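You operate a simulated robot arm through the tools that you are given. There is no shell and no other tool.

You run a simulated robot arm. Do the job below in one go: nothing can be reset, and whatever is moved stays where it is left.

JOB
Change the film: card tube out to PACKED, the small green roll in, latch it, roller arm ON.
Fine: swing the roller arm OFF and free the film latch before the tube comes out; leave the other roll. Set down upright: card tube.

It is judged by the outcome, as a careful person would: the job done as asked, and still so three seconds after it is handed in. It fails if anything else is knocked over, pushed out of place, dropped, spilled or broken.

ROBOT AND FRAMES
A 5-joint arm with a two-finger parallel gripper, fixed in place. Base frame: the origin is at the foot of the arm, x ahead of it, y to its left, z up; the work surface is at about z = 0.006. Readings come in m, rad, newtons and seconds.
With the tool pointing down near the work surface it reaches from about 0.26 to 0.68 m from the base axis. Its first joint turns from -1.152 to 1.152 rad. The tool tilts only in the upright plane through the base axis and itself; it spins freely about its own axis. Payload 2.9 kg.
Tool frame: the origin (TCP) lies between the finger pads and is the grasp point; the fingertips stand 0.03 m ahead of it; z points along the fingers, y is the line along which they close. Largest opening 0.11 m; finger width 0.02, thickness 0.01; the body of the gripper, 0.048 by 0.112 m, starts 0.055 m behind the TCP.
Orientation is told as [roll, pitch, yaw] about the base's x, y, z axes, in that order, counted from this pose: with the fingers straight down and closing along the base's y, the tool's x points along the base's -x, its y along +y and its z along -z.

CONTROLS
- The arm moves only by the tool move_arm. Its argument "moves" is text: rows parted by semicolons, each of 7 numbers parted by spaces: the shift along the tool's x, y, z in m, then the turn, a rotation vector about the tool's x, y, z in rad, then the opening in per cent of the stroke, from 0 (shut) to 100 (fully open). In form: tx ty tz ax ay az hand; .... A call has 1 to 20 rows; each row shifts and turns the commanded pose from where the row before left it, along the tool's axes as they then stand. A row lasts 0.2 s, in which the tool goes at most 0.05 m and 0.15 rad; a call with a longer step from one row to the next is refused whole, and so is a gripper value outside its range. A pose out of reach is approached as far as the arm can. The call stops where the force on the tool passes 40 N (or 10 N more than at its start, if that is more) or the arm is blocked; 0.2 s more then pass. The fingers move at their own pace (about 0.108 m/s each) and stop on an object; they squeeze with about 34 N. The grip force told is the motor's: it shows also when the fingers shut on nothing. Time passes only in rows, and 0.2 s behind the last, so rows that do not move let the fingers close. The reply holds the time, the measured pose of the TCP, the force on the tool along the base axes, the opening and the grip force, in the units named above and with some noise, with the torque about the TCP (base axes, N m) and any sound that the robot's microphone picked up.
- Cameras (640 x 400 px; columns grow to the right, rows downward): "scene" is fixed at [0.0292, -0.4315, 0.6207]; the picture's right is [0.81, -0.59, 0.00], its down [-0.26, -0.36, -0.90] and it looks along [0.53, 0.73, -0.44] (base axes); focal length 344 px, centre (320, 200). "wrist" rides on the gripper at [0.072, 0.017, -0.103] in the tool frame; the picture's right is [-0.23, 0.97, 0.00], its down [-0.76, -0.18, -0.62] and it looks along [-0.61, -0.14, 0.78] (tool axes); focal length 222 px, centre (320, 200). There is no depth. A picture from a camera that has moved, and an enlarged one, comes with that camera's place and axes in the base frame and with its lens. The place of the scene camera against the robot may be out by one fixed shift of up to 0.018 m in any direction.
- get_image(camera): a new picture of that camera. The clock stands still meanwhile.
- zoom(camera, box): a new picture of the part [left, top, right, bottom] of that camera's present view, enlarged. The clock stands still meanwhile.
- job_done(): hands the job in; it is judged then, once.

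Nothing tells you positions but the pictures and the camera data. Unless the task says otherwise, let go and move clear before handing in.

The tools are called after ">>>" by a JSON object that holds its "fn" and its "kwargs". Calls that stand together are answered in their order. move_arm: Moves the arm, as the interface text tells. Its arguments: {"type":"object","properties":{"moves":{"type":"string"}},"required":["moves"]} The other tools are called the same way: get_image (camera) takes a picture; zoom (camera, box) takes an enlarged picture of a part of a camera's view; job_done () hands the job in.

At the start:

```text
time_s: 0.0
ee_pos: [0.3631, 0.1339, 0.4408]
ee_rot: [0.001, -0.002, 0.001]
force: [-0.2, 0.0, -0.3]
torque: [-0.04, 0.01, 0.0]
width: 0.11
finger_force: 0.1
```

scene: 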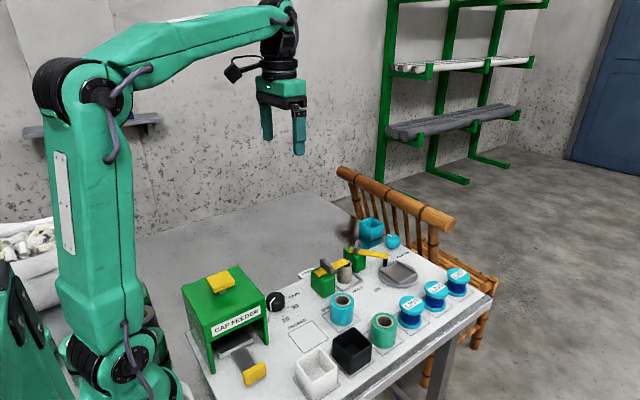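
wrist: 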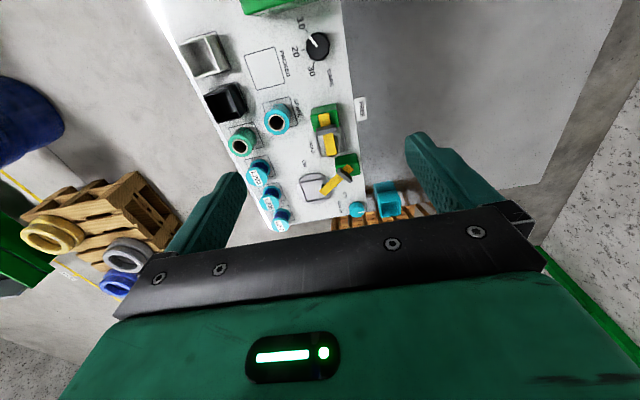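

I see a bench with a cap feeder, film rolls, a packed square, and a film station with yellow levers. I'll zoom in to get the details before moving.

>>> {"fn": "zoom", "kwargs": {"camera": "scene", "box": [260, 210, 500, 360]}}

>>> {"fn": "zoom", "kwargs": {"camera": "scene", "box": [300, 220, 430, 301]}}

>>> {"fn": "zoom", "kwargs": {"camera": "wrist", "box": [180, 0, 400, 240]}}

```text
2.67 times, centred on (380, 285) of scene
camera zoom: at [0.0292, -0.4315, 0.6207], right [0.81, -0.59, 0.0], down [-0.26, -0.36, -0.9], along [0.53, 0.73, -0.44], focal length 917 px, centre (160, -27)
```

zoom: 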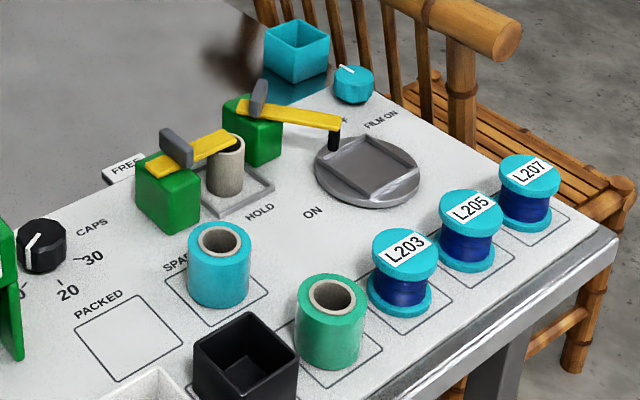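

```text
4.92 times, centred on (365, 260) of scene
camera zoom: at [0.0292, -0.4315, 0.6207], right [0.81, -0.59, 0.0], down [-0.26, -0.36, -0.9], along [0.53, 0.73, -0.44], focal length 1693 px, centre (98, -98)
```

zoom: 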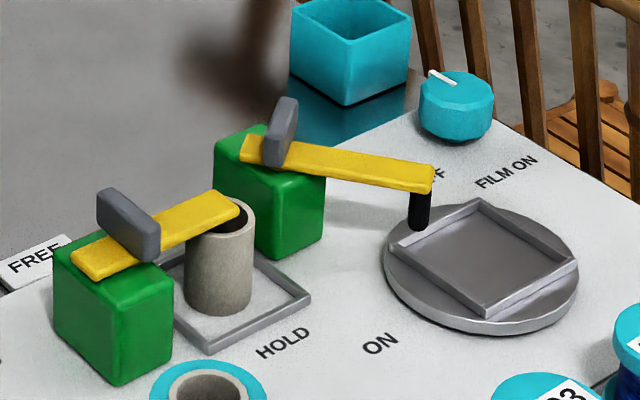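

```text
1.67 times, centred on (290, 120) of wrist
camera zoom: at [0.2918, 0.1527, 0.5428], right [0.23, 0.97, 0.0], down [0.76, -0.18, 0.62], along [0.61, -0.14, -0.78], focal length 370 px, centre (370, 333)
```

zoom: 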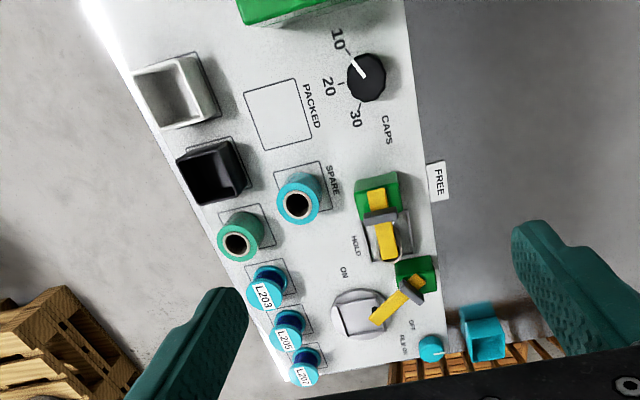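

The card tube sits in a cradle beneath the latch lever, with the roller arm beside it. I'll bring the wrist camera closer for accurate positions.

>>> {"fn": "move_arm", "kwargs": {"moves": "-0.025 -0.003 0.035 0 0 0 100; -0.025 -0.003 0.035 0 0 0 100; -0.025 -0.003 0.035 0 0 0 100; -0.025 -0.003 0.035 0 0 0 100"}}

>>> {"fn": "get_image", "kwargs": {"camera": "wrist"}}

>>> {"fn": "get_image", "kwargs": {"camera": "scene"}}

```text
time_s: 1.0
ee_pos: [0.4634, 0.1228, 0.2996]
ee_rot: [0.0, 0.001, 0.0]
force: [-0.1, 0.5, -0.5]
torque: [-0.02, 0.01, -0.02]
width: 0.1098
finger_force: 0.1
```

```text
taken
camera wrist: at [0.3909, 0.1406, 0.4027], right [0.23, 0.97, 0.0], down [0.76, -0.18, 0.62], along [0.61, -0.14, -0.78], focal length 222 px, centre (320, 200)
```

wrist: 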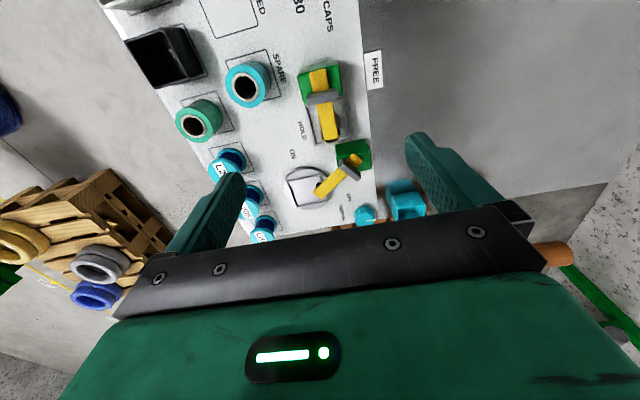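

```text
taken
```

scene: 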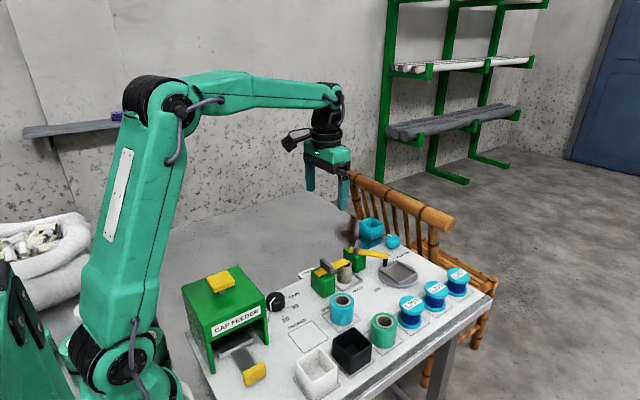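

>>> {"fn": "zoom", "kwargs": {"camera": "wrist", "box": [270, 40, 420, 240]}}

>>> {"fn": "zoom", "kwargs": {"camera": "wrist", "box": [140, 0, 300, 240]}}

>>> {"fn": "zoom", "kwargs": {"camera": "scene", "box": [340, 230, 420, 290]}}

>>> {"fn": "zoom", "kwargs": {"camera": "scene", "box": [280, 250, 380, 310]}}

```text
2.00 times, centred on (345, 140) of wrist
camera zoom: at [0.3909, 0.1406, 0.4027], right [0.23, 0.97, 0.0], down [0.76, -0.18, 0.62], along [0.61, -0.14, -0.78], focal length 444 px, centre (270, 320)
```

zoom: 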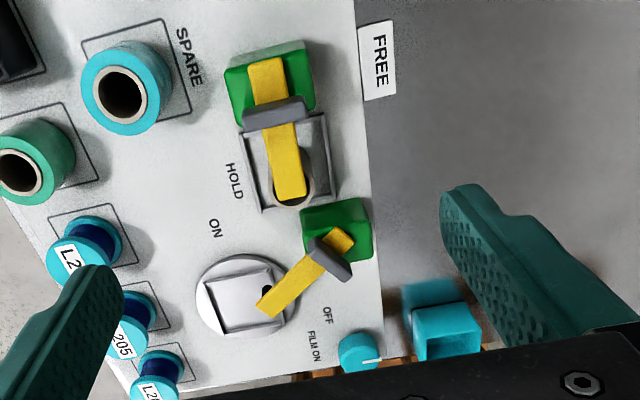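

```text
1.67 times, centred on (220, 120) of wrist
camera zoom: at [0.3909, 0.1406, 0.4027], right [0.23, 0.97, 0.0], down [0.76, -0.18, 0.62], along [0.61, -0.14, -0.78], focal length 370 px, centre (487, 333)
```

zoom: 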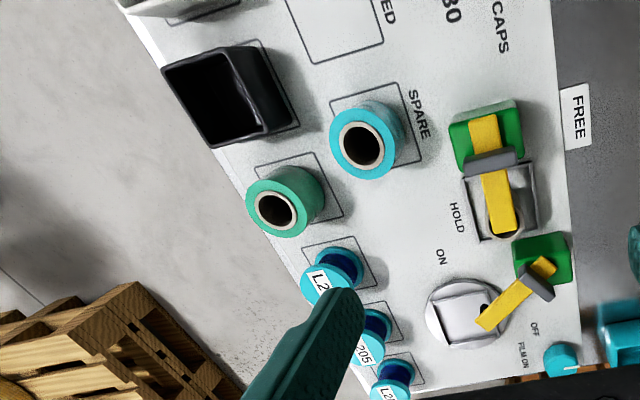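

```text
6.67 times, centred on (380, 260) of scene
camera zoom: at [0.0292, -0.4315, 0.6207], right [0.81, -0.59, 0.0], down [-0.26, -0.36, -0.9], along [0.53, 0.73, -0.44], focal length 2293 px, centre (-80, -200)
```

zoom: 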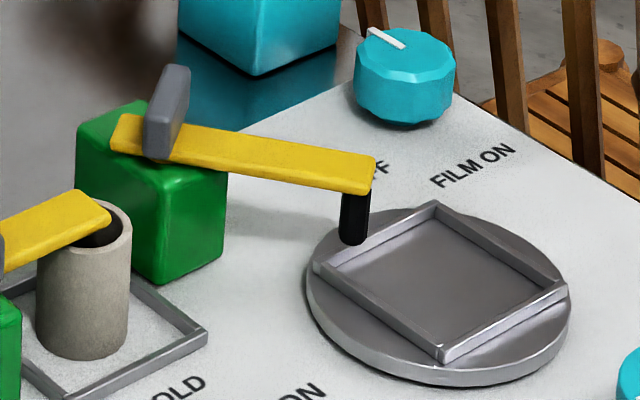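

```text
6.40 times, centred on (330, 280) of scene
camera zoom: at [0.0292, -0.4315, 0.6207], right [0.81, -0.59, 0.0], down [-0.26, -0.36, -0.9], along [0.53, 0.73, -0.44], focal length 2201 px, centre (256, -312)
```

zoom: 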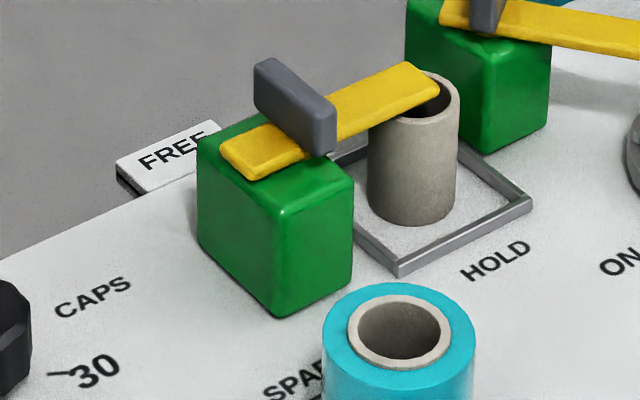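

Both levers appear to pivot on their green blocks, with grey fins as handles. I'll zoom tightly and then take a second view to triangulate.

>>> {"fn": "zoom", "kwargs": {"camera": "wrist", "box": [290, 50, 386, 110]}}

>>> {"fn": "zoom", "kwargs": {"camera": "wrist", "box": [290, 90, 370, 150]}}

>>> {"fn": "zoom", "kwargs": {"camera": "wrist", "box": [280, 130, 400, 230]}}

>>> {"fn": "zoom", "kwargs": {"camera": "wrist", "box": [160, 40, 290, 150]}}

```text
6.67 times, centred on (338, 80) of wrist
camera zoom: at [0.3909, 0.1406, 0.4027], right [0.23, 0.97, 0.0], down [0.76, -0.18, 0.62], along [0.61, -0.14, -0.78], focal length 1481 px, centre (200, 1000)
```

zoom: 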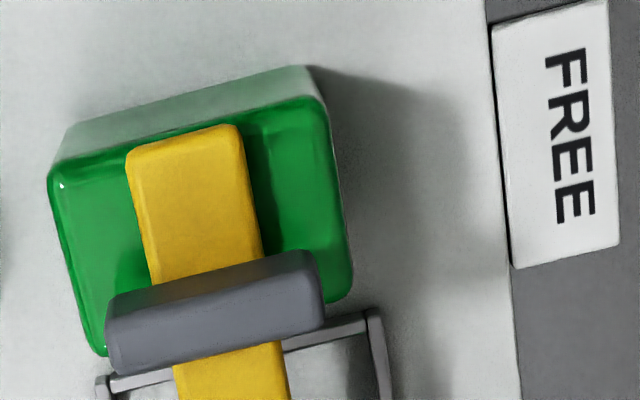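

```text
6.67 times, centred on (330, 120) of wrist
camera zoom: at [0.3909, 0.1406, 0.4027], right [0.23, 0.97, 0.0], down [0.76, -0.18, 0.62], along [0.61, -0.14, -0.78], focal length 1481 px, centre (253, 733)
```

zoom: 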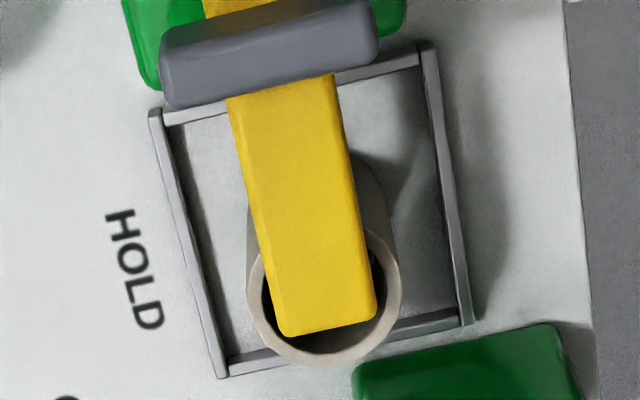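

```text
4.00 times, centred on (340, 180) of wrist
camera zoom: at [0.3909, 0.1406, 0.4027], right [0.23, 0.97, 0.0], down [0.76, -0.18, 0.62], along [0.61, -0.14, -0.78], focal length 888 px, centre (240, 280)
```

zoom: 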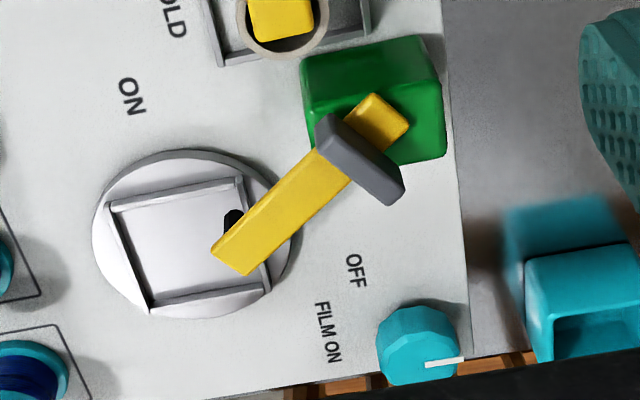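

```text
3.64 times, centred on (225, 95) of wrist
camera zoom: at [0.3909, 0.1406, 0.4027], right [0.23, 0.97, 0.0], down [0.76, -0.18, 0.62], along [0.61, -0.14, -0.78], focal length 808 px, centre (666, 582)
```

zoom: 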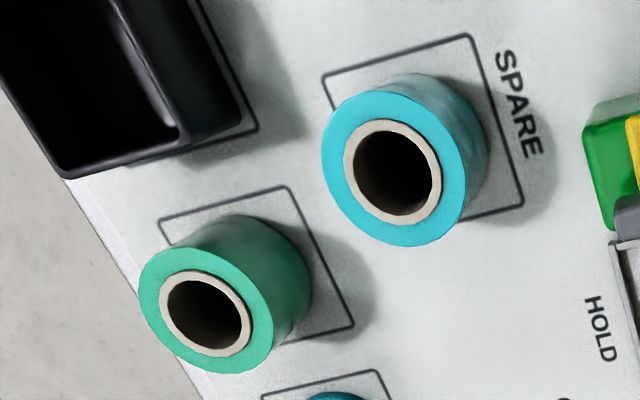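

>>> {"fn": "move_arm", "kwargs": {"moves": "0.031 -0.0143 0.015 0 0 0 100; 0.031 -0.0143 0.015 0 0 0 100; 0.031 -0.0143 0.015 0 0 0 100; 0 0 0 0 0 0 100"}}

>>> {"fn": "get_image", "kwargs": {"camera": "wrist"}}

```text
time_s: 2.0
ee_pos: [0.3703, 0.0808, 0.2537]
ee_rot: [0.001, 0.001, 0.001]
force: [-1.0, -0.3, 0.0]
torque: [-0.02, -0.02, -0.01]
width: 0.11
finger_force: 0.0
```

```text
taken
camera wrist: at [0.2982, 0.0986, 0.3565], right [0.23, 0.97, 0.0], down [0.76, -0.18, 0.62], along [0.61, -0.14, -0.78], focal length 222 px, centre (320, 200)
```

wrist: 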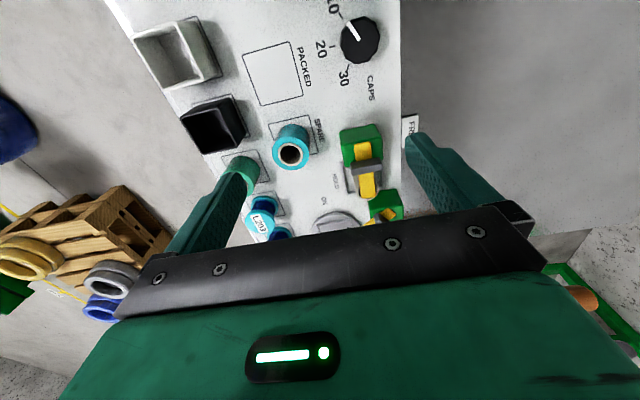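

>>> {"fn": "zoom", "kwargs": {"camera": "wrist", "box": [316, 115, 412, 175]}}

>>> {"fn": "zoom", "kwargs": {"camera": "wrist", "box": [320, 145, 416, 225]}}

>>> {"fn": "zoom", "kwargs": {"camera": "wrist", "box": [190, 100, 330, 210]}}

>>> {"fn": "zoom", "kwargs": {"camera": "wrist", "box": [200, 20, 360, 130]}}

```text
6.67 times, centred on (364, 145) of wrist
camera zoom: at [0.2982, 0.0986, 0.3565], right [0.23, 0.97, 0.0], down [0.76, -0.18, 0.62], along [0.61, -0.14, -0.78], focal length 1481 px, centre (27, 567)
```

zoom: 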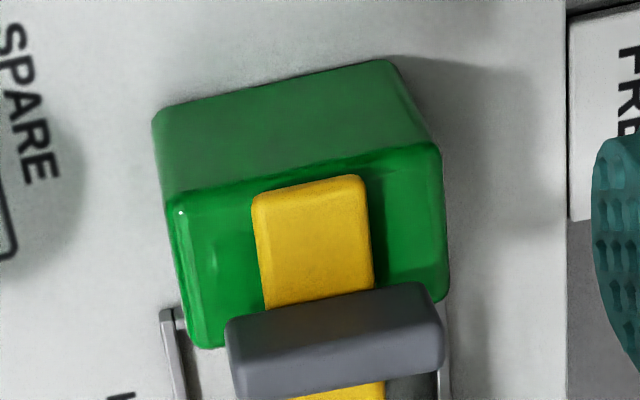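

```text
5.00 times, centred on (368, 185) of wrist
camera zoom: at [0.2982, 0.0986, 0.3565], right [0.23, 0.97, 0.0], down [0.76, -0.18, 0.62], along [0.61, -0.14, -0.78], focal length 1111 px, centre (80, 275)
```

zoom: 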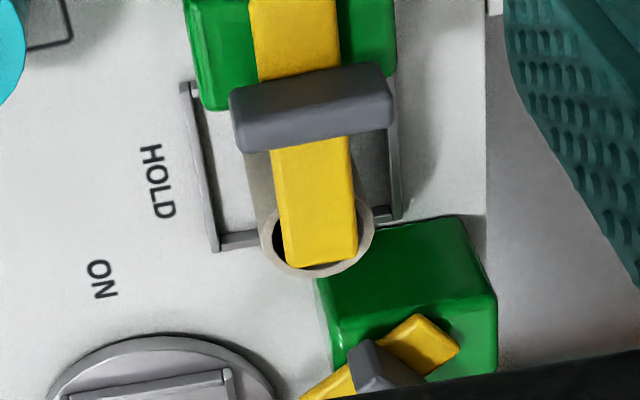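

```text
3.64 times, centred on (260, 155) of wrist
camera zoom: at [0.2982, 0.0986, 0.3565], right [0.23, 0.97, 0.0], down [0.76, -0.18, 0.62], along [0.61, -0.14, -0.78], focal length 808 px, centre (538, 364)
```

zoom: 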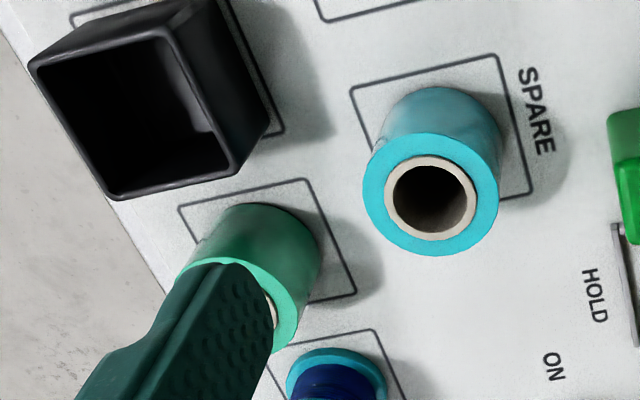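

```text
3.64 times, centred on (280, 75) of wrist
camera zoom: at [0.2982, 0.0986, 0.3565], right [0.23, 0.97, 0.0], down [0.76, -0.18, 0.62], along [0.61, -0.14, -0.78], focal length 808 px, centre (466, 654)
```

zoom: 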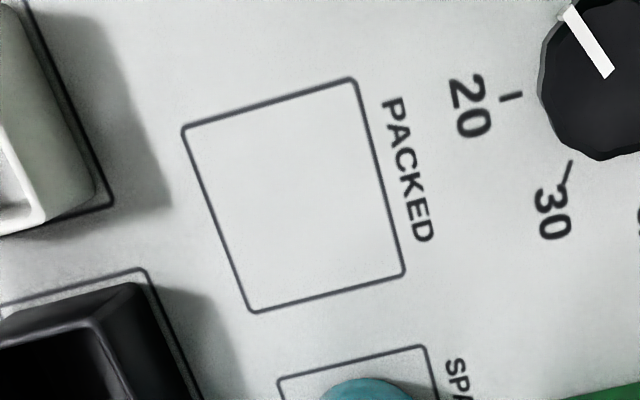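

>>> {"fn": "move_arm", "kwargs": {"moves": "-0.0325 0.0185 0.0134 0 0 0 100; -0.0325 0.0185 0.0134 0 0 0 100; -0.0325 0.0185 0.0134 0 0 0 100; -0.0325 0.0185 0.0134 0 0 0 100; 0 0 0 0 0 0 100"}}

>>> {"fn": "get_image", "kwargs": {"camera": "wrist"}}

>>> {"fn": "zoom", "kwargs": {"camera": "wrist", "box": [270, 130, 400, 220]}}

>>> {"fn": "zoom", "kwargs": {"camera": "wrist", "box": [270, 60, 400, 150]}}

```text
time_s: 3.2
ee_pos: [0.5022, 0.1518, 0.2023]
ee_rot: [0.0, 0.001, 0.001]
force: [0.7, -1.1, -0.1]
torque: [0.0, 0.01, -0.03]
width: 0.1099
finger_force: 0.0
```

```text
taken
camera wrist: at [0.4307, 0.1688, 0.3052], right [0.23, 0.97, 0.0], down [0.76, -0.18, 0.62], along [0.61, -0.14, -0.78], focal length 222 px, centre (320, 200)
```

wrist: 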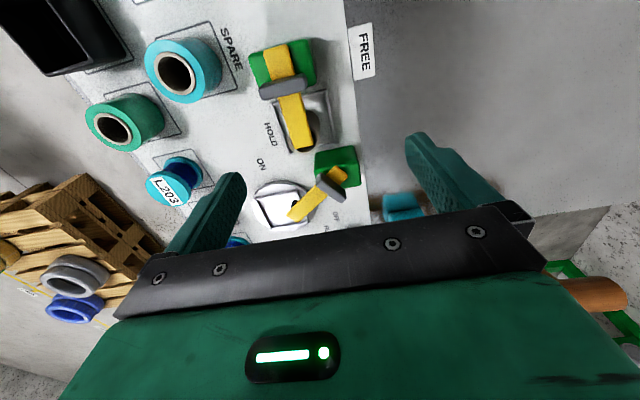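

```text
4.44 times, centred on (335, 175) of wrist
camera zoom: at [0.4307, 0.1688, 0.3052], right [0.23, 0.97, 0.0], down [0.76, -0.18, 0.62], along [0.61, -0.14, -0.78], focal length 987 px, centre (253, 311)
```

zoom: 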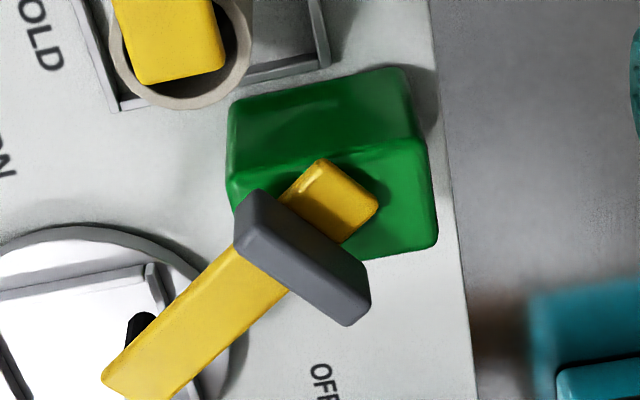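

```text
4.44 times, centred on (335, 105) of wrist
camera zoom: at [0.4307, 0.1688, 0.3052], right [0.23, 0.97, 0.0], down [0.76, -0.18, 0.62], along [0.61, -0.14, -0.78], focal length 987 px, centre (253, 622)
```

zoom: 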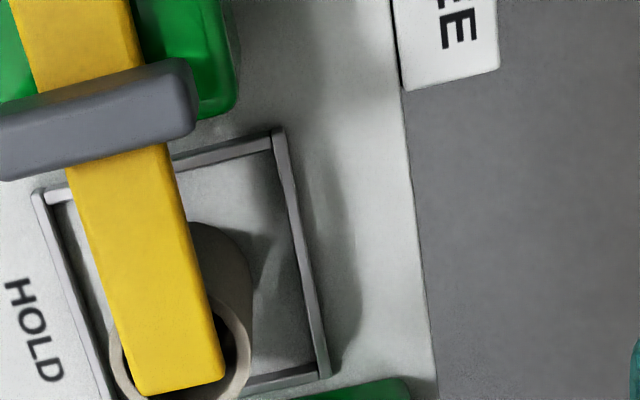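

The roller arm points at the turntable (its ON position), with the OFF label counter-clockwise of it. I'll close the fingers, go down on the clockwise side of the bar, clear of it, and take a look before I push.

>>> {"fn": "move_arm", "kwargs": {"moves": "-0.03 -0.0237 0 0 0 0 0; -0.03 -0.0237 0 0 0 0 0; -0.03 -0.0237 0 0 0 0 0; 0 0 0.03 0 0 0 0; 0 0 0.03 0 0 0 0; 0 0 0 0 0 0 0"}}

>>> {"fn": "get_image", "kwargs": {"camera": "wrist"}}

>>> {"fn": "get_image", "kwargs": {"camera": "scene"}}

```text
time_s: 4.6
ee_pos: [0.5934, 0.082, 0.1411]
ee_rot: [-0.001, -0.001, 0.001]
force: [0.7, -0.4, -0.4]
torque: [0.01, 0.03, -0.01]
width: 0.0001
finger_force: 34.3
```

```text
taken
camera wrist: at [0.5216, 0.1001, 0.244], right [0.23, 0.97, 0.0], down [0.76, -0.18, 0.62], along [0.61, -0.14, -0.78], focal length 222 px, centre (320, 200)
```

wrist: 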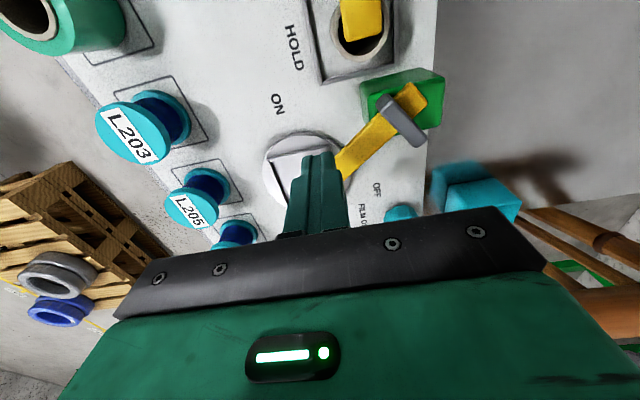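

```text
taken
```

scene: 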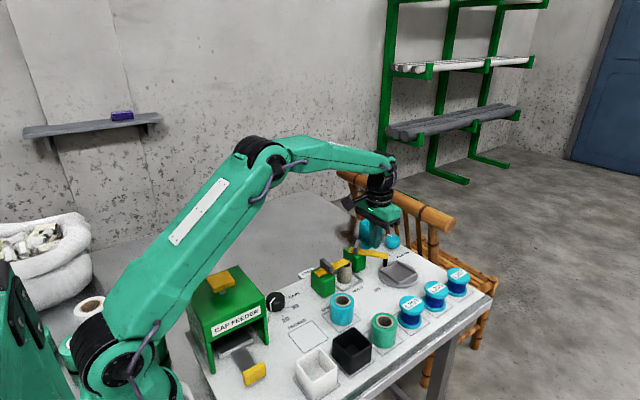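

>>> {"fn": "move_arm", "kwargs": {"moves": "0 0 0.022 0 0 0 0; 0 0 0.022 0 0 0 0; 0 0 0.022 0 0 0 0; 0 0 0 0 0 0 0"}}

>>> {"fn": "zoom", "kwargs": {"camera": "wrist", "box": [230, 40, 430, 220]}}

>>> {"fn": "zoom", "kwargs": {"camera": "scene", "box": [330, 210, 430, 290]}}

```text
time_s: 5.6
ee_pos: [0.593, 0.0812, 0.0746]
ee_rot: [0.0, 0.002, 0.0]
force: [-0.6, -0.2, -0.3]
torque: [0.01, 0.03, 0.01]
width: 0.0002
finger_force: 33.9
```

```text
2.22 times, centred on (330, 130) of wrist
camera zoom: at [0.5212, 0.0998, 0.1782], right [0.23, 0.97, 0.0], down [0.76, -0.18, 0.62], along [0.61, -0.14, -0.78], focal length 494 px, centre (298, 356)
```

zoom: 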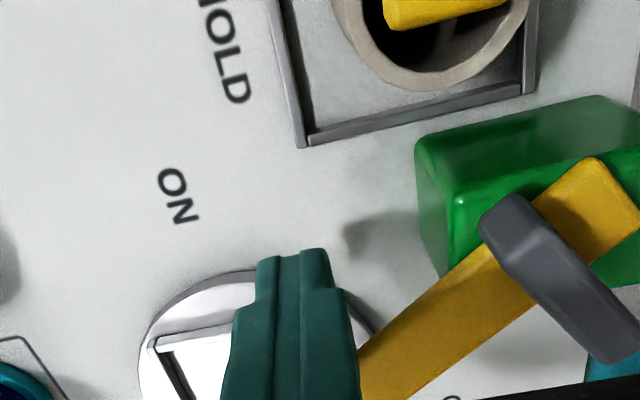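

```text
5.00 times, centred on (380, 250) of scene
camera zoom: at [0.0292, -0.4315, 0.6207], right [0.81, -0.59, 0.0], down [-0.26, -0.36, -0.9], along [0.53, 0.73, -0.44], focal length 1720 px, centre (20, -50)
```

zoom: 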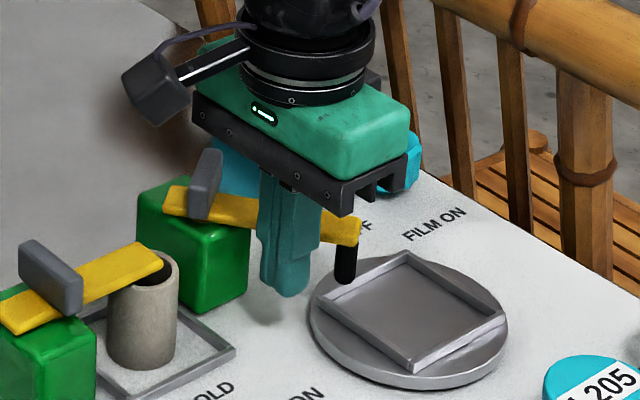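

>>> {"fn": "move_arm", "kwargs": {"moves": "-0.006 0.005 0 0 0 0 0; -0.006 0.005 0 0 0 0 0; -0.0067 0.0035 0 0 0 0 0; -0.0067 0.0035 0 0 0 0 0; 0 0 0 0 0 0 0"}}

>>> {"fn": "zoom", "kwargs": {"camera": "wrist", "box": [230, 40, 430, 220]}}

>>> {"fn": "zoom", "kwargs": {"camera": "scene", "box": [330, 210, 430, 290]}}

```text
time_s: 6.8
ee_pos: [0.6171, 0.1004, 0.0744]
ee_rot: [0.0, 0.001, -0.001]
force: [-0.3, 0.8, -0.3]
torque: [0.02, 0.01, 0.0]
width: 0.0001
finger_force: 33.4
```

```text
2.22 times, centred on (330, 130) of wrist
camera zoom: at [0.546, 0.1186, 0.1768], right [0.23, 0.97, 0.0], down [0.76, -0.18, 0.62], along [0.61, -0.14, -0.78], focal length 494 px, centre (298, 356)
```

zoom: 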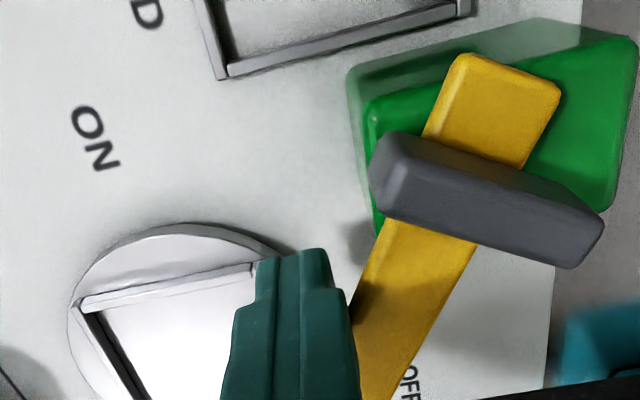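

```text
5.00 times, centred on (380, 250) of scene
camera zoom: at [0.0292, -0.4315, 0.6207], right [0.81, -0.59, 0.0], down [-0.26, -0.36, -0.9], along [0.53, 0.73, -0.44], focal length 1720 px, centre (20, -50)
```

zoom: 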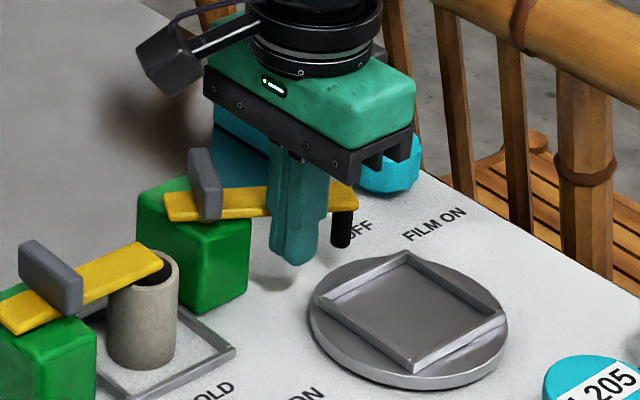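

The arm swings freely about the vertical pivot near (0.589, 0.146). I'll keep following the arc toward OFF and watch the force.

>>> {"fn": "move_arm", "kwargs": {"moves": "-0.007 0.0069 0 0 0 0 0; -0.007 0.0069 0 0 0 0 0; 0 0 0 0 0 0 0"}}

>>> {"fn": "move_arm", "kwargs": {"moves": "-0.0042 0.0082 0 0 0 0 0; -0.0042 0.0082 0 0 0 0 0; 0 0 0 0 0 0 0"}}

>>> {"fn": "zoom", "kwargs": {"camera": "wrist", "box": [230, 40, 430, 220]}}

>>> {"fn": "zoom", "kwargs": {"camera": "scene", "box": [330, 210, 430, 290]}}

```text
time_s: 7.6
ee_pos: [0.6305, 0.1144, 0.0738]
ee_rot: [0.0, 0.0, 0.0]
force: [-0.2, 0.0, 1.0]
torque: [0.0, 0.02, -0.04]
width: 0.0
finger_force: 33.8
```

```text
time_s: 8.4
ee_pos: [0.6378, 0.1275, 0.0737]
ee_rot: [0.0, 0.004, -0.002]
force: [-10.8, -17.4, 2.4]
torque: [-0.15, 0.14, 0.24]
width: 0.0
finger_force: 33.8
```

```text
2.22 times, centred on (330, 130) of wrist
camera zoom: at [0.566, 0.1462, 0.1777], right [0.23, 0.97, 0.0], down [0.76, -0.18, 0.62], along [0.6, -0.14, -0.78], focal length 494 px, centre (298, 356)
```

zoom: 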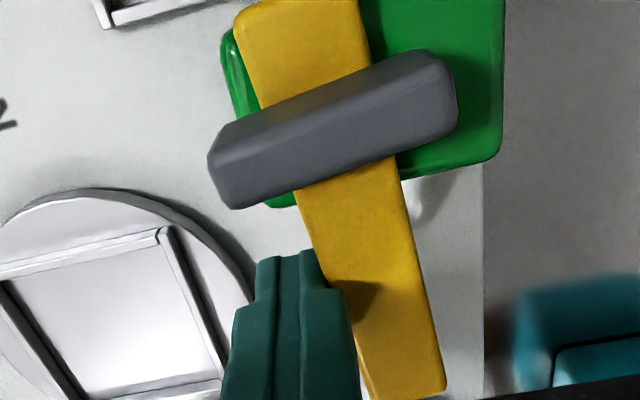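

```text
5.00 times, centred on (380, 250) of scene
camera zoom: at [0.0292, -0.4315, 0.6207], right [0.81, -0.59, 0.0], down [-0.26, -0.36, -0.9], along [0.53, 0.73, -0.44], focal length 1720 px, centre (20, -50)
```

zoom: 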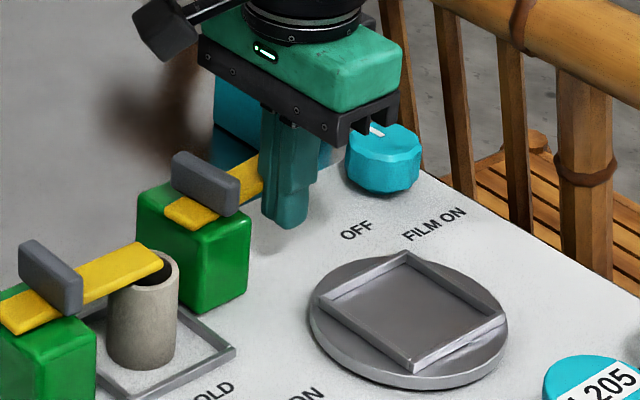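

The arm hit its OFF stop after about 60° of swing. I'll back off and lift, then check that it stays.

>>> {"fn": "move_arm", "kwargs": {"moves": "0.006 -0.012 0 0 0 0 0; 0.006 -0.012 0 0 0 0 0; 0 0 -0.03 0 0 0 0; 0 0 -0.04 0 0 0 0; 0 0 -0.03 0 0 0 0; 0.03 0 0 0 0 0 0; 0.03 0 0 0 0 0 0; 0 0 0 0 0 0 0"}}

>>> {"fn": "get_image", "kwargs": {"camera": "wrist"}}

>>> {"fn": "zoom", "kwargs": {"camera": "scene", "box": [300, 220, 430, 310]}}

```text
time_s: 10.2
ee_pos: [0.5645, 0.1062, 0.1758]
ee_rot: [0.0, 0.0, -0.001]
force: [0.0, -0.5, 0.0]
torque: [-0.02, -0.03, -0.01]
width: 0.0
finger_force: 34.7
```

```text
taken
camera wrist: at [0.4917, 0.1246, 0.2777], right [0.23, 0.97, 0.0], down [0.76, -0.18, 0.62], along [0.61, -0.14, -0.78], focal length 222 px, centre (320, 200)
```

wrist: 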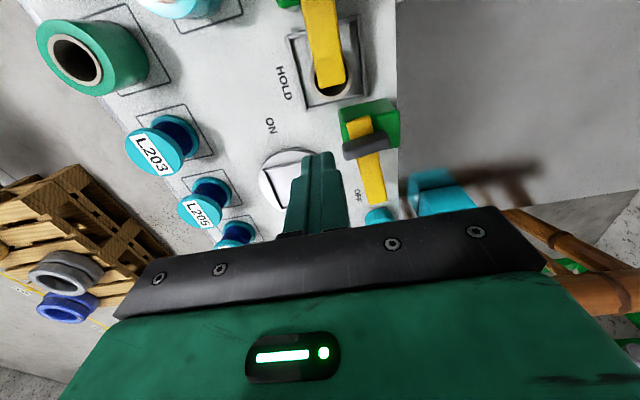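

```text
4.44 times, centred on (365, 265) of scene
camera zoom: at [0.0292, -0.4315, 0.6207], right [0.81, -0.59, 0.0], down [-0.26, -0.36, -0.9], along [0.53, 0.73, -0.44], focal length 1528 px, centre (120, -89)
```

zoom: 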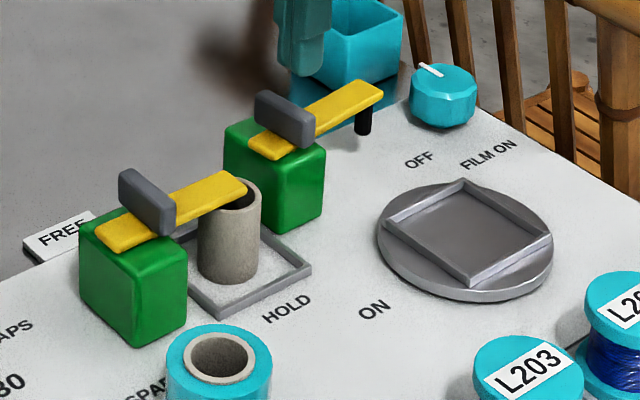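

>>> {"fn": "move_arm", "kwargs": {"moves": "0.0348 -0.0106 0 0 0 0 0; 0.0348 -0.0106 0 0 0 0 0; 0 0 0.035 0 0 0 0; 0 0 0.035 0 0 0 0; 0 0 0 0 0 0 0"}}

>>> {"fn": "zoom", "kwargs": {"camera": "wrist", "box": [230, 40, 430, 220]}}

>>> {"fn": "zoom", "kwargs": {"camera": "scene", "box": [300, 210, 400, 290]}}

```text
time_s: 11.4
ee_pos: [0.4962, 0.0885, 0.103]
ee_rot: [0.001, 0.0, -0.001]
force: [-0.9, 0.2, -0.6]
torque: [0.0, -0.01, 0.02]
width: 0.0
finger_force: 34.3
```

```text
2.22 times, centred on (330, 130) of wrist
camera zoom: at [0.4245, 0.1064, 0.2059], right [0.23, 0.97, 0.0], down [0.76, -0.18, 0.62], along [0.61, -0.14, -0.78], focal length 494 px, centre (298, 356)
```

zoom: 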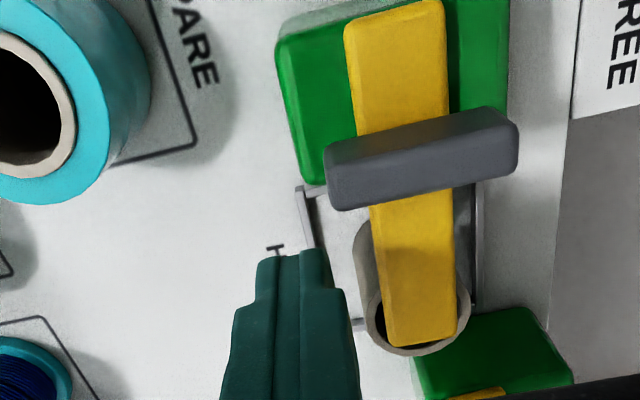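

```text
5.00 times, centred on (350, 250) of scene
camera zoom: at [0.0292, -0.4315, 0.6207], right [0.81, -0.59, 0.0], down [-0.26, -0.36, -0.9], along [0.53, 0.73, -0.44], focal length 1720 px, centre (170, -50)
```

zoom: 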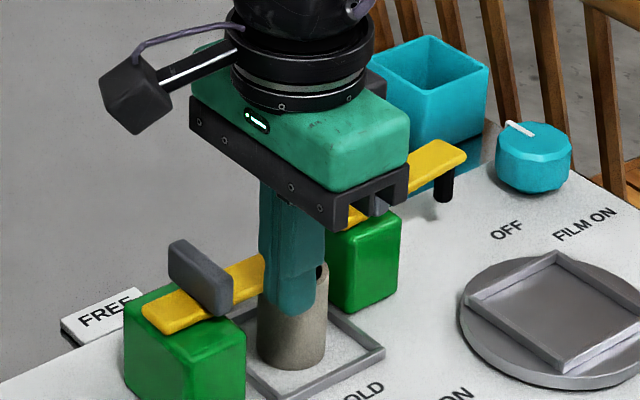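

>>> {"fn": "move_arm", "kwargs": {"moves": "0.0015 0 0.017 0 0 0 0; 0 0 0.016 0 0 0 0; 0 0.007 0 0 0 0 0; 0 0.007 0 0 0 0 0; 0 0.007 0 0 0 0 0; 0 0.007 0 0 0 0 0; 0 0.007 0 0 0 0 0; 0 0 0 0 0 0 0"}}

>>> {"fn": "zoom", "kwargs": {"camera": "wrist", "box": [230, 40, 430, 220]}}

>>> {"fn": "zoom", "kwargs": {"camera": "scene", "box": [300, 210, 400, 290]}}

```text
time_s: 13.2
ee_pos: [0.4982, 0.1205, 0.0733]
ee_rot: [0.002, -0.006, -0.002]
force: [26.6, -14.5, -7.6]
torque: [0.1, 0.19, 0.29]
width: 0.0
finger_force: 33.8
```

```text
2.22 times, centred on (330, 130) of wrist
camera zoom: at [0.4252, 0.1375, 0.1757], right [0.23, 0.97, 0.0], down [0.76, -0.18, 0.63], along [0.61, -0.14, -0.78], focal length 494 px, centre (298, 356)
```

zoom: 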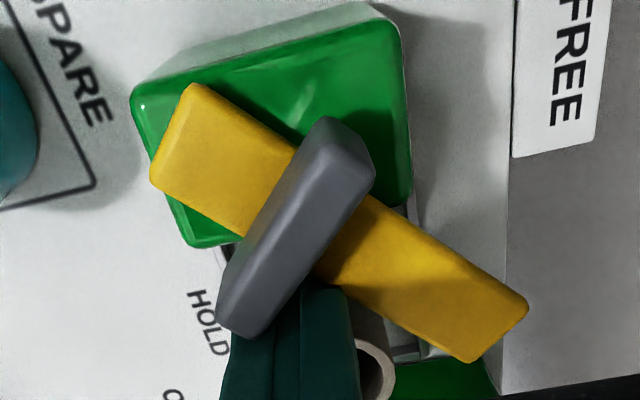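

```text
5.00 times, centred on (350, 250) of scene
camera zoom: at [0.0293, -0.4315, 0.6207], right [0.81, -0.59, 0.0], down [-0.26, -0.36, -0.9], along [0.53, 0.73, -0.44], focal length 1720 px, centre (170, -50)
```

zoom: 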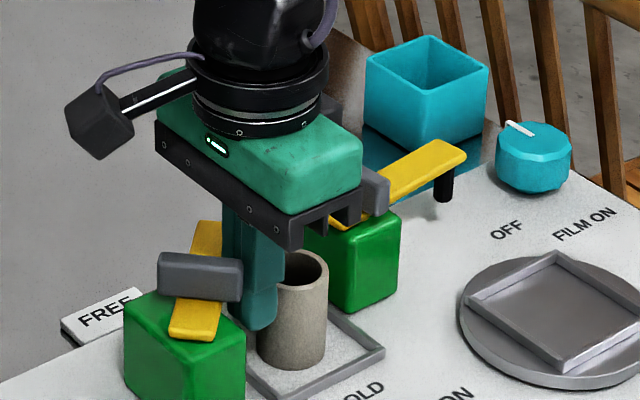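

The latch has swung about 45° and met firm resistance. I'll back off and check whether it stays and whether that is really its FREE stop.

>>> {"fn": "move_arm", "kwargs": {"moves": "0 -0.01 0 0 0 0 0; 0 -0.012 0 0 0 0 0; 0 -0.012 0 0 0 0 0; 0 0 -0.03 0 0 0 0; 0 0 -0.04 0 0 0 0; 0 0 -0.04 0 0 0 0; 0.03 0 0 0 0 0 0; 0.03 0 0 0 0 0 0; 0 0 0 0 0 0 0"}}

>>> {"fn": "get_image", "kwargs": {"camera": "wrist"}}

>>> {"fn": "zoom", "kwargs": {"camera": "scene", "box": [290, 210, 420, 300]}}

>>> {"fn": "zoom", "kwargs": {"camera": "wrist", "box": [290, 80, 430, 210]}}

```text
time_s: 15.2
ee_pos: [0.437, 0.0845, 0.1864]
ee_rot: [0.0, 0.001, -0.002]
force: [-0.1, 0.6, -0.2]
torque: [-0.04, 0.01, 0.02]
width: 0.0002
finger_force: 33.8
```

```text
taken
camera wrist: at [0.3646, 0.1028, 0.2884], right [0.23, 0.97, 0.0], down [0.76, -0.18, 0.62], along [0.61, -0.14, -0.78], focal length 222 px, centre (320, 200)
```

wrist: 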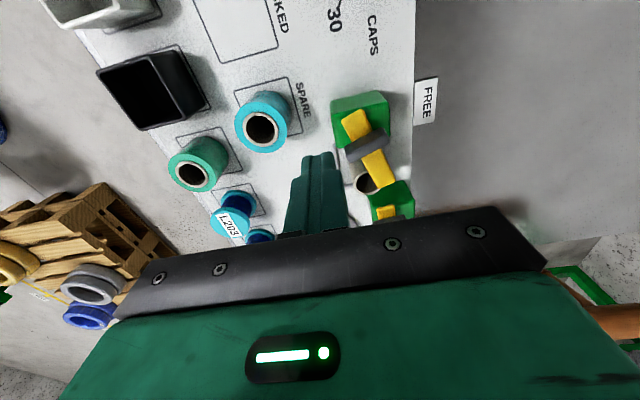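

```text
4.44 times, centred on (355, 255) of scene
camera zoom: at [0.0292, -0.4315, 0.6207], right [0.81, -0.59, 0.0], down [-0.26, -0.36, -0.9], along [0.53, 0.73, -0.44], focal length 1528 px, centre (164, -44)
```

zoom: 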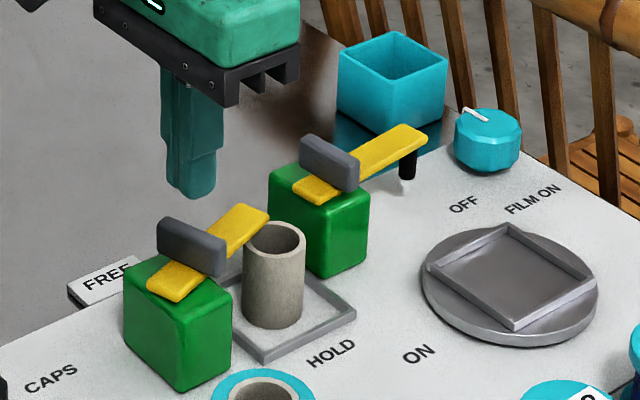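

```text
3.08 times, centred on (360, 145) of wrist
camera zoom: at [0.3646, 0.1028, 0.2884], right [0.23, 0.97, 0.0], down [0.76, -0.18, 0.62], along [0.61, -0.14, -0.78], focal length 684 px, centre (197, 369)
```

zoom: 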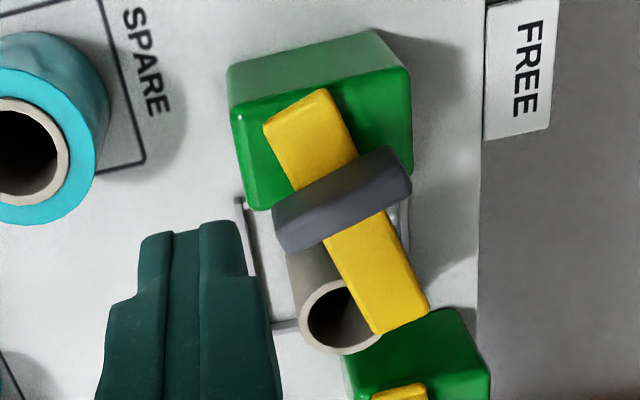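

The finger dragged the latch back partway, to about 18°, when I withdrew. The pivot sits right under the fin at about (0.468, 0.126), so I'll pinch the fin and twist it like a knob instead.

>>> {"fn": "move_arm", "kwargs": {"moves": "-0.0155 0.0208 0 0 0 0 45; -0.0155 0.0208 0 0 0 0 45; 0 0 0 0 0 0.1397 45; 0 0 0 0 0 0.1397 45; 0 0 0 0 0 0.1397 45; 0 0 0 0 0 0.1397 45; 0 0 0 0 0 0.1397 45; 0 0 0 0 0 0.1397 45; 0 0 0 0 0 0.1397 45; 0 0 0 0 0 0.1397 45; 0 0 0 0 0 0.1397 45; 0 0 0 0 0 0 45"}}

>>> {"fn": "get_image", "kwargs": {"camera": "wrist"}}

>>> {"fn": "zoom", "kwargs": {"camera": "wrist", "box": [220, 90, 420, 220]}}

```text
time_s: 17.8
ee_pos: [0.4661, 0.129, 0.1825]
ee_rot: [-0.001, -0.001, -1.258]
force: [-0.7, 0.6, 0.1]
torque: [0.0, 0.03, 0.01]
width: 0.0497
finger_force: 0.0
```

```text
taken
camera wrist: at [0.4602, 0.2028, 0.2851], right [1.0, 0.08, 0.0], down [0.07, -0.78, 0.62], along [0.05, -0.62, -0.78], focal length 222 px, centre (320, 200)
```

wrist: 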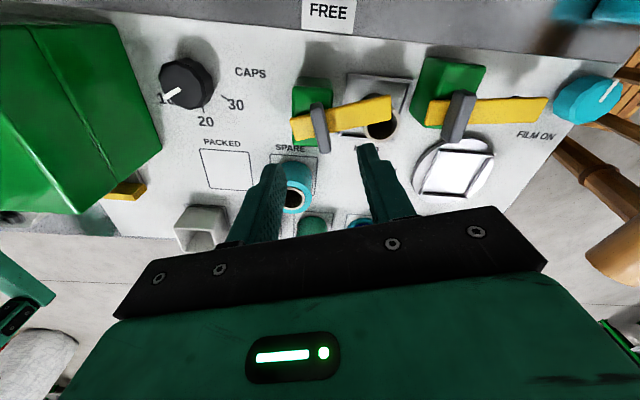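

```text
3.08 times, centred on (320, 155) of wrist
camera zoom: at [0.4602, 0.2028, 0.2851], right [1.0, 0.08, 0.0], down [0.07, -0.78, 0.62], along [0.05, -0.62, -0.78], focal length 684 px, centre (320, 338)
```

zoom: 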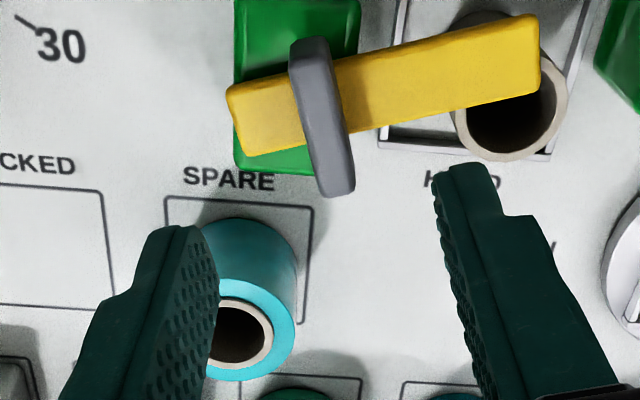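

>>> {"fn": "move_arm", "kwargs": {"moves": "-0.0028 0.0007 0.03 0 0 0 45; 0 0 0.03 0 0 0 45; 0 0 0.012 0 0 0 45; 0 0 0.0095 0 0 0 45; 0 0 0 0 0 0 45"}}

>>> {"fn": "get_image", "kwargs": {"camera": "wrist"}}

>>> {"fn": "zoom", "kwargs": {"camera": "scene", "box": [290, 210, 420, 300]}}

```text
time_s: 19.0
ee_pos: [0.469, 0.1248, 0.1011]
ee_rot: [0.003, 0.0, -1.257]
force: [-1.9, -1.8, 9.0]
torque: [-0.08, 0.31, 0.01]
width: 0.0504
finger_force: 0.1
```

```text
taken
camera wrist: at [0.464, 0.2006, 0.2036], right [1.0, 0.08, 0.0], down [0.07, -0.78, 0.62], along [0.05, -0.62, -0.78], focal length 222 px, centre (320, 200)
```

wrist: 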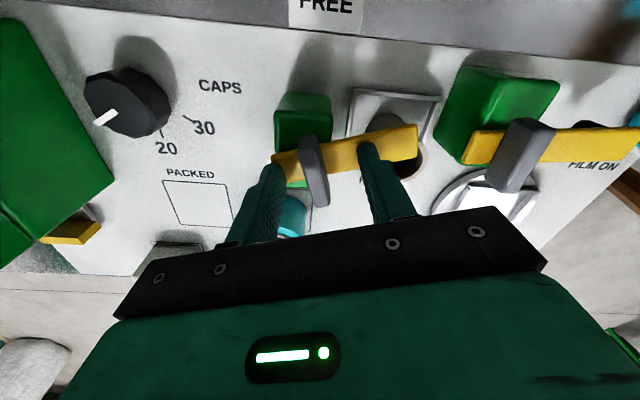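

```text
4.44 times, centred on (355, 255) of scene
camera zoom: at [0.0292, -0.4315, 0.6207], right [0.81, -0.59, 0.0], down [-0.26, -0.36, -0.9], along [0.53, 0.73, -0.44], focal length 1528 px, centre (164, -44)
```

zoom: 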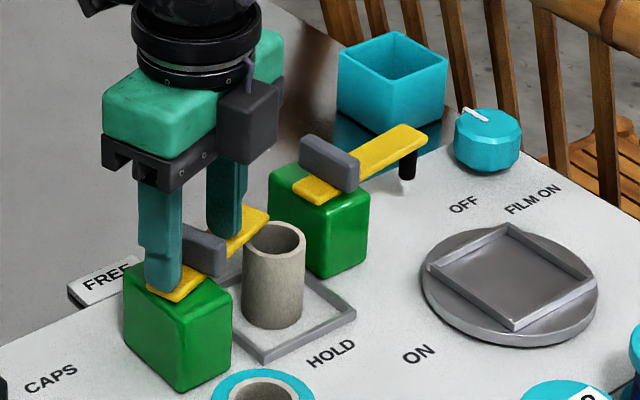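

>>> {"fn": "move_arm", "kwargs": {"moves": "0 0 -0.0035 0 0 0 45; 0 0 0 0 0 0 0; 0 0 0 0 0 0 0; 0 0 0 0 0 0 0"}}

>>> {"fn": "zoom", "kwargs": {"camera": "wrist", "box": [220, 90, 420, 220]}}

```text
time_s: 20.0
ee_pos: [0.4678, 0.1251, 0.1048]
ee_rot: [-0.007, -0.001, -1.257]
force: [-21.6, -6.8, 5.9]
torque: [0.03, -0.19, 0.01]
width: 0.0118
finger_force: 45.1
```

```text
3.08 times, centred on (320, 155) of wrist
camera zoom: at [0.4622, 0.1999, 0.2063], right [1.0, 0.08, -0.01], down [0.07, -0.78, 0.62], along [0.05, -0.62, -0.78], focal length 684 px, centre (320, 338)
```

zoom: 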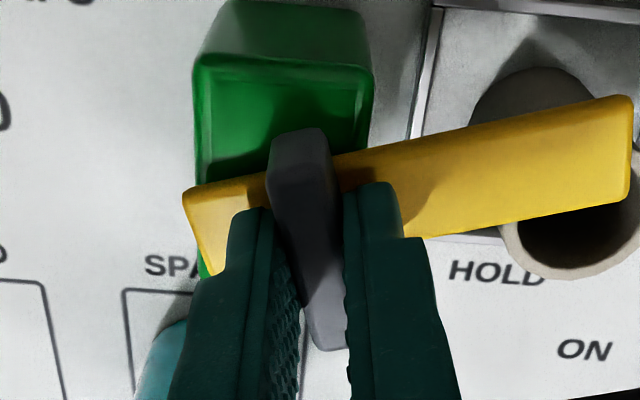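

>>> {"fn": "move_arm", "kwargs": {"moves": "0 -0.0035 0 0 0 0 0; 0 0 0 0 0 0 0"}}

```text
time_s: 20.6
ee_pos: [0.4666, 0.1247, 0.103]
ee_rot: [0.005, 0.0, -1.258]
force: [21.3, 3.3, -29.8]
torque: [-0.1, 0.1, 0.01]
width: 0.0117
finger_force: 44.9
```

>>> {"fn": "move_arm", "kwargs": {"moves": "0 0.0018 0 0 0 0 0; 0 0 0 0 0 0 0; 0 0 0 0 0 0 0"}}

```text
time_s: 21.4
ee_pos: [0.4675, 0.1253, 0.1041]
ee_rot: [-0.002, 0.0, -1.257]
force: [12.1, -0.2, -33.5]
torque: [0.02, -0.48, 0.04]
width: 0.0116
finger_force: 44.9
```

>>> {"fn": "move_arm", "kwargs": {"moves": "0 0.0004 0.001 0 0 0 0; 0 0 0 0 0 0 0"}}

```text
time_s: 22.0
ee_pos: [0.4666, 0.1246, 0.104]
ee_rot: [-0.001, 0.0, -1.258]
force: [3.6, -4.8, -15.5]
torque: [0.01, -0.07, 0.05]
width: 0.0118
finger_force: 44.4
```

>>> {"fn": "move_arm", "kwargs": {"moves": "0 0 0.0003 0 0 -0.08 0; 0 0 0 0 0 -0.08 0; 0 0 0 0 0 -0.08 0; 0 0 0 0 0 0 0"}}

```text
time_s: 23.0
ee_pos: [0.4674, 0.1252, 0.1034]
ee_rot: [0.003, 0.0, -1.017]
force: [-6.2, -18.4, 15.9]
torque: [-0.22, 0.32, 0.0]
width: 0.0117
finger_force: 45.0
```

>>> {"fn": "move_arm", "kwargs": {"moves": "-0.0004 -0.0003 -0.0004 0 0 -0.08 0; 0 0 0 0 0 -0.08 0; 0 0 0 0 0 -0.05 0; 0 0 0 0 0 0 0"}}

```text
time_s: 24.0
ee_pos: [0.4672, 0.1254, 0.1049]
ee_rot: [0.002, 0.001, -0.804]
force: [-8.8, 5.8, 17.8]
torque: [-0.17, 0.1, 0.01]
width: 0.012
finger_force: 45.0
```

>>> {"fn": "move_arm", "kwargs": {"moves": "0 0 -0.0004 0 0 -0.06 0; 0 0 0 0 0 -0.06 0; 0 0 0 0 0 0 0"}}

```text
time_s: 24.8
ee_pos: [0.4668, 0.1249, 0.1031]
ee_rot: [0.001, -0.001, -0.685]
force: [-8.0, 24.9, 21.9]
torque: [0.75, 0.84, -0.01]
width: 0.0118
finger_force: 45.0
```

>>> {"fn": "zoom", "kwargs": {"camera": "wrist", "box": [200, 50, 440, 220]}}

>>> {"fn": "zoom", "kwargs": {"camera": "scene", "box": [290, 210, 420, 300]}}

```text
2.35 times, centred on (320, 135) of wrist
camera zoom: at [0.422, 0.1844, 0.2064], right [0.79, 0.61, 0.0], down [0.48, -0.62, 0.62], along [0.38, -0.49, -0.78], focal length 523 px, centre (320, 353)
```

zoom: 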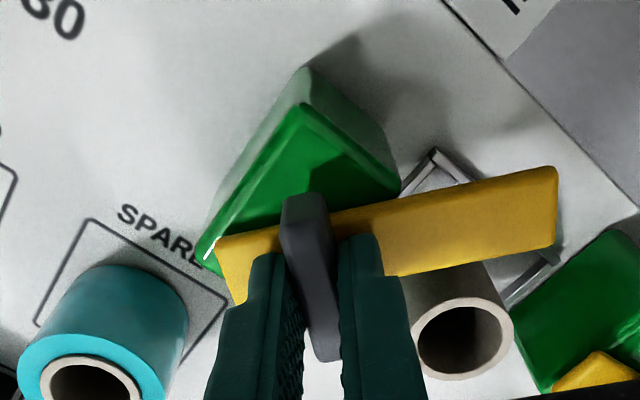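

```text
4.44 times, centred on (355, 255) of scene
camera zoom: at [0.0291, -0.4315, 0.6206], right [0.81, -0.59, 0.0], down [-0.26, -0.36, -0.9], along [0.53, 0.73, -0.44], focal length 1528 px, centre (164, -44)
```

zoom: 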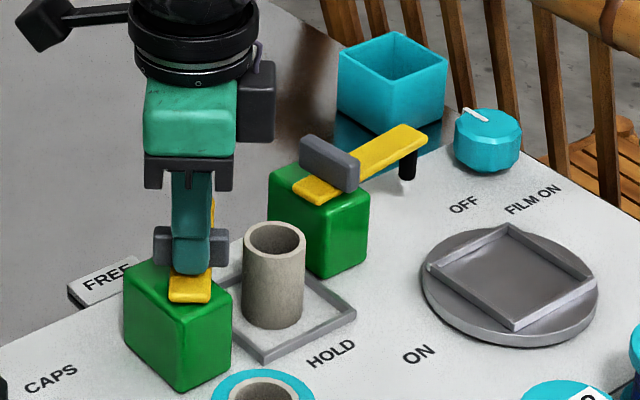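

>>> {"fn": "move_arm", "kwargs": {"moves": "0.0005 0.0003 -0.0006 0 0 -0.06 0; 0 0 0 0 0 -0.06 0; 0 0 0 0 0 0 0"}}

```text
time_s: 25.6
ee_pos: [0.467, 0.1236, 0.1034]
ee_rot: [0.002, -0.002, -0.568]
force: [16.2, 13.6, -2.6]
torque: [-0.36, -0.84, 0.0]
width: 0.0118
finger_force: 45.0
```

>>> {"fn": "move_arm", "kwargs": {"moves": "-0.0002 0.0005 0 0 0 -0.06 0; 0 0 0 0 0 -0.06 0; 0 0 0 0 0 0 0"}}

```text
time_s: 26.4
ee_pos: [0.4671, 0.1241, 0.104]
ee_rot: [0.0, -0.002, -0.445]
force: [17.3, 2.7, -10.6]
torque: [-0.06, -0.47, -0.01]
width: 0.0119
finger_force: 45.1
```

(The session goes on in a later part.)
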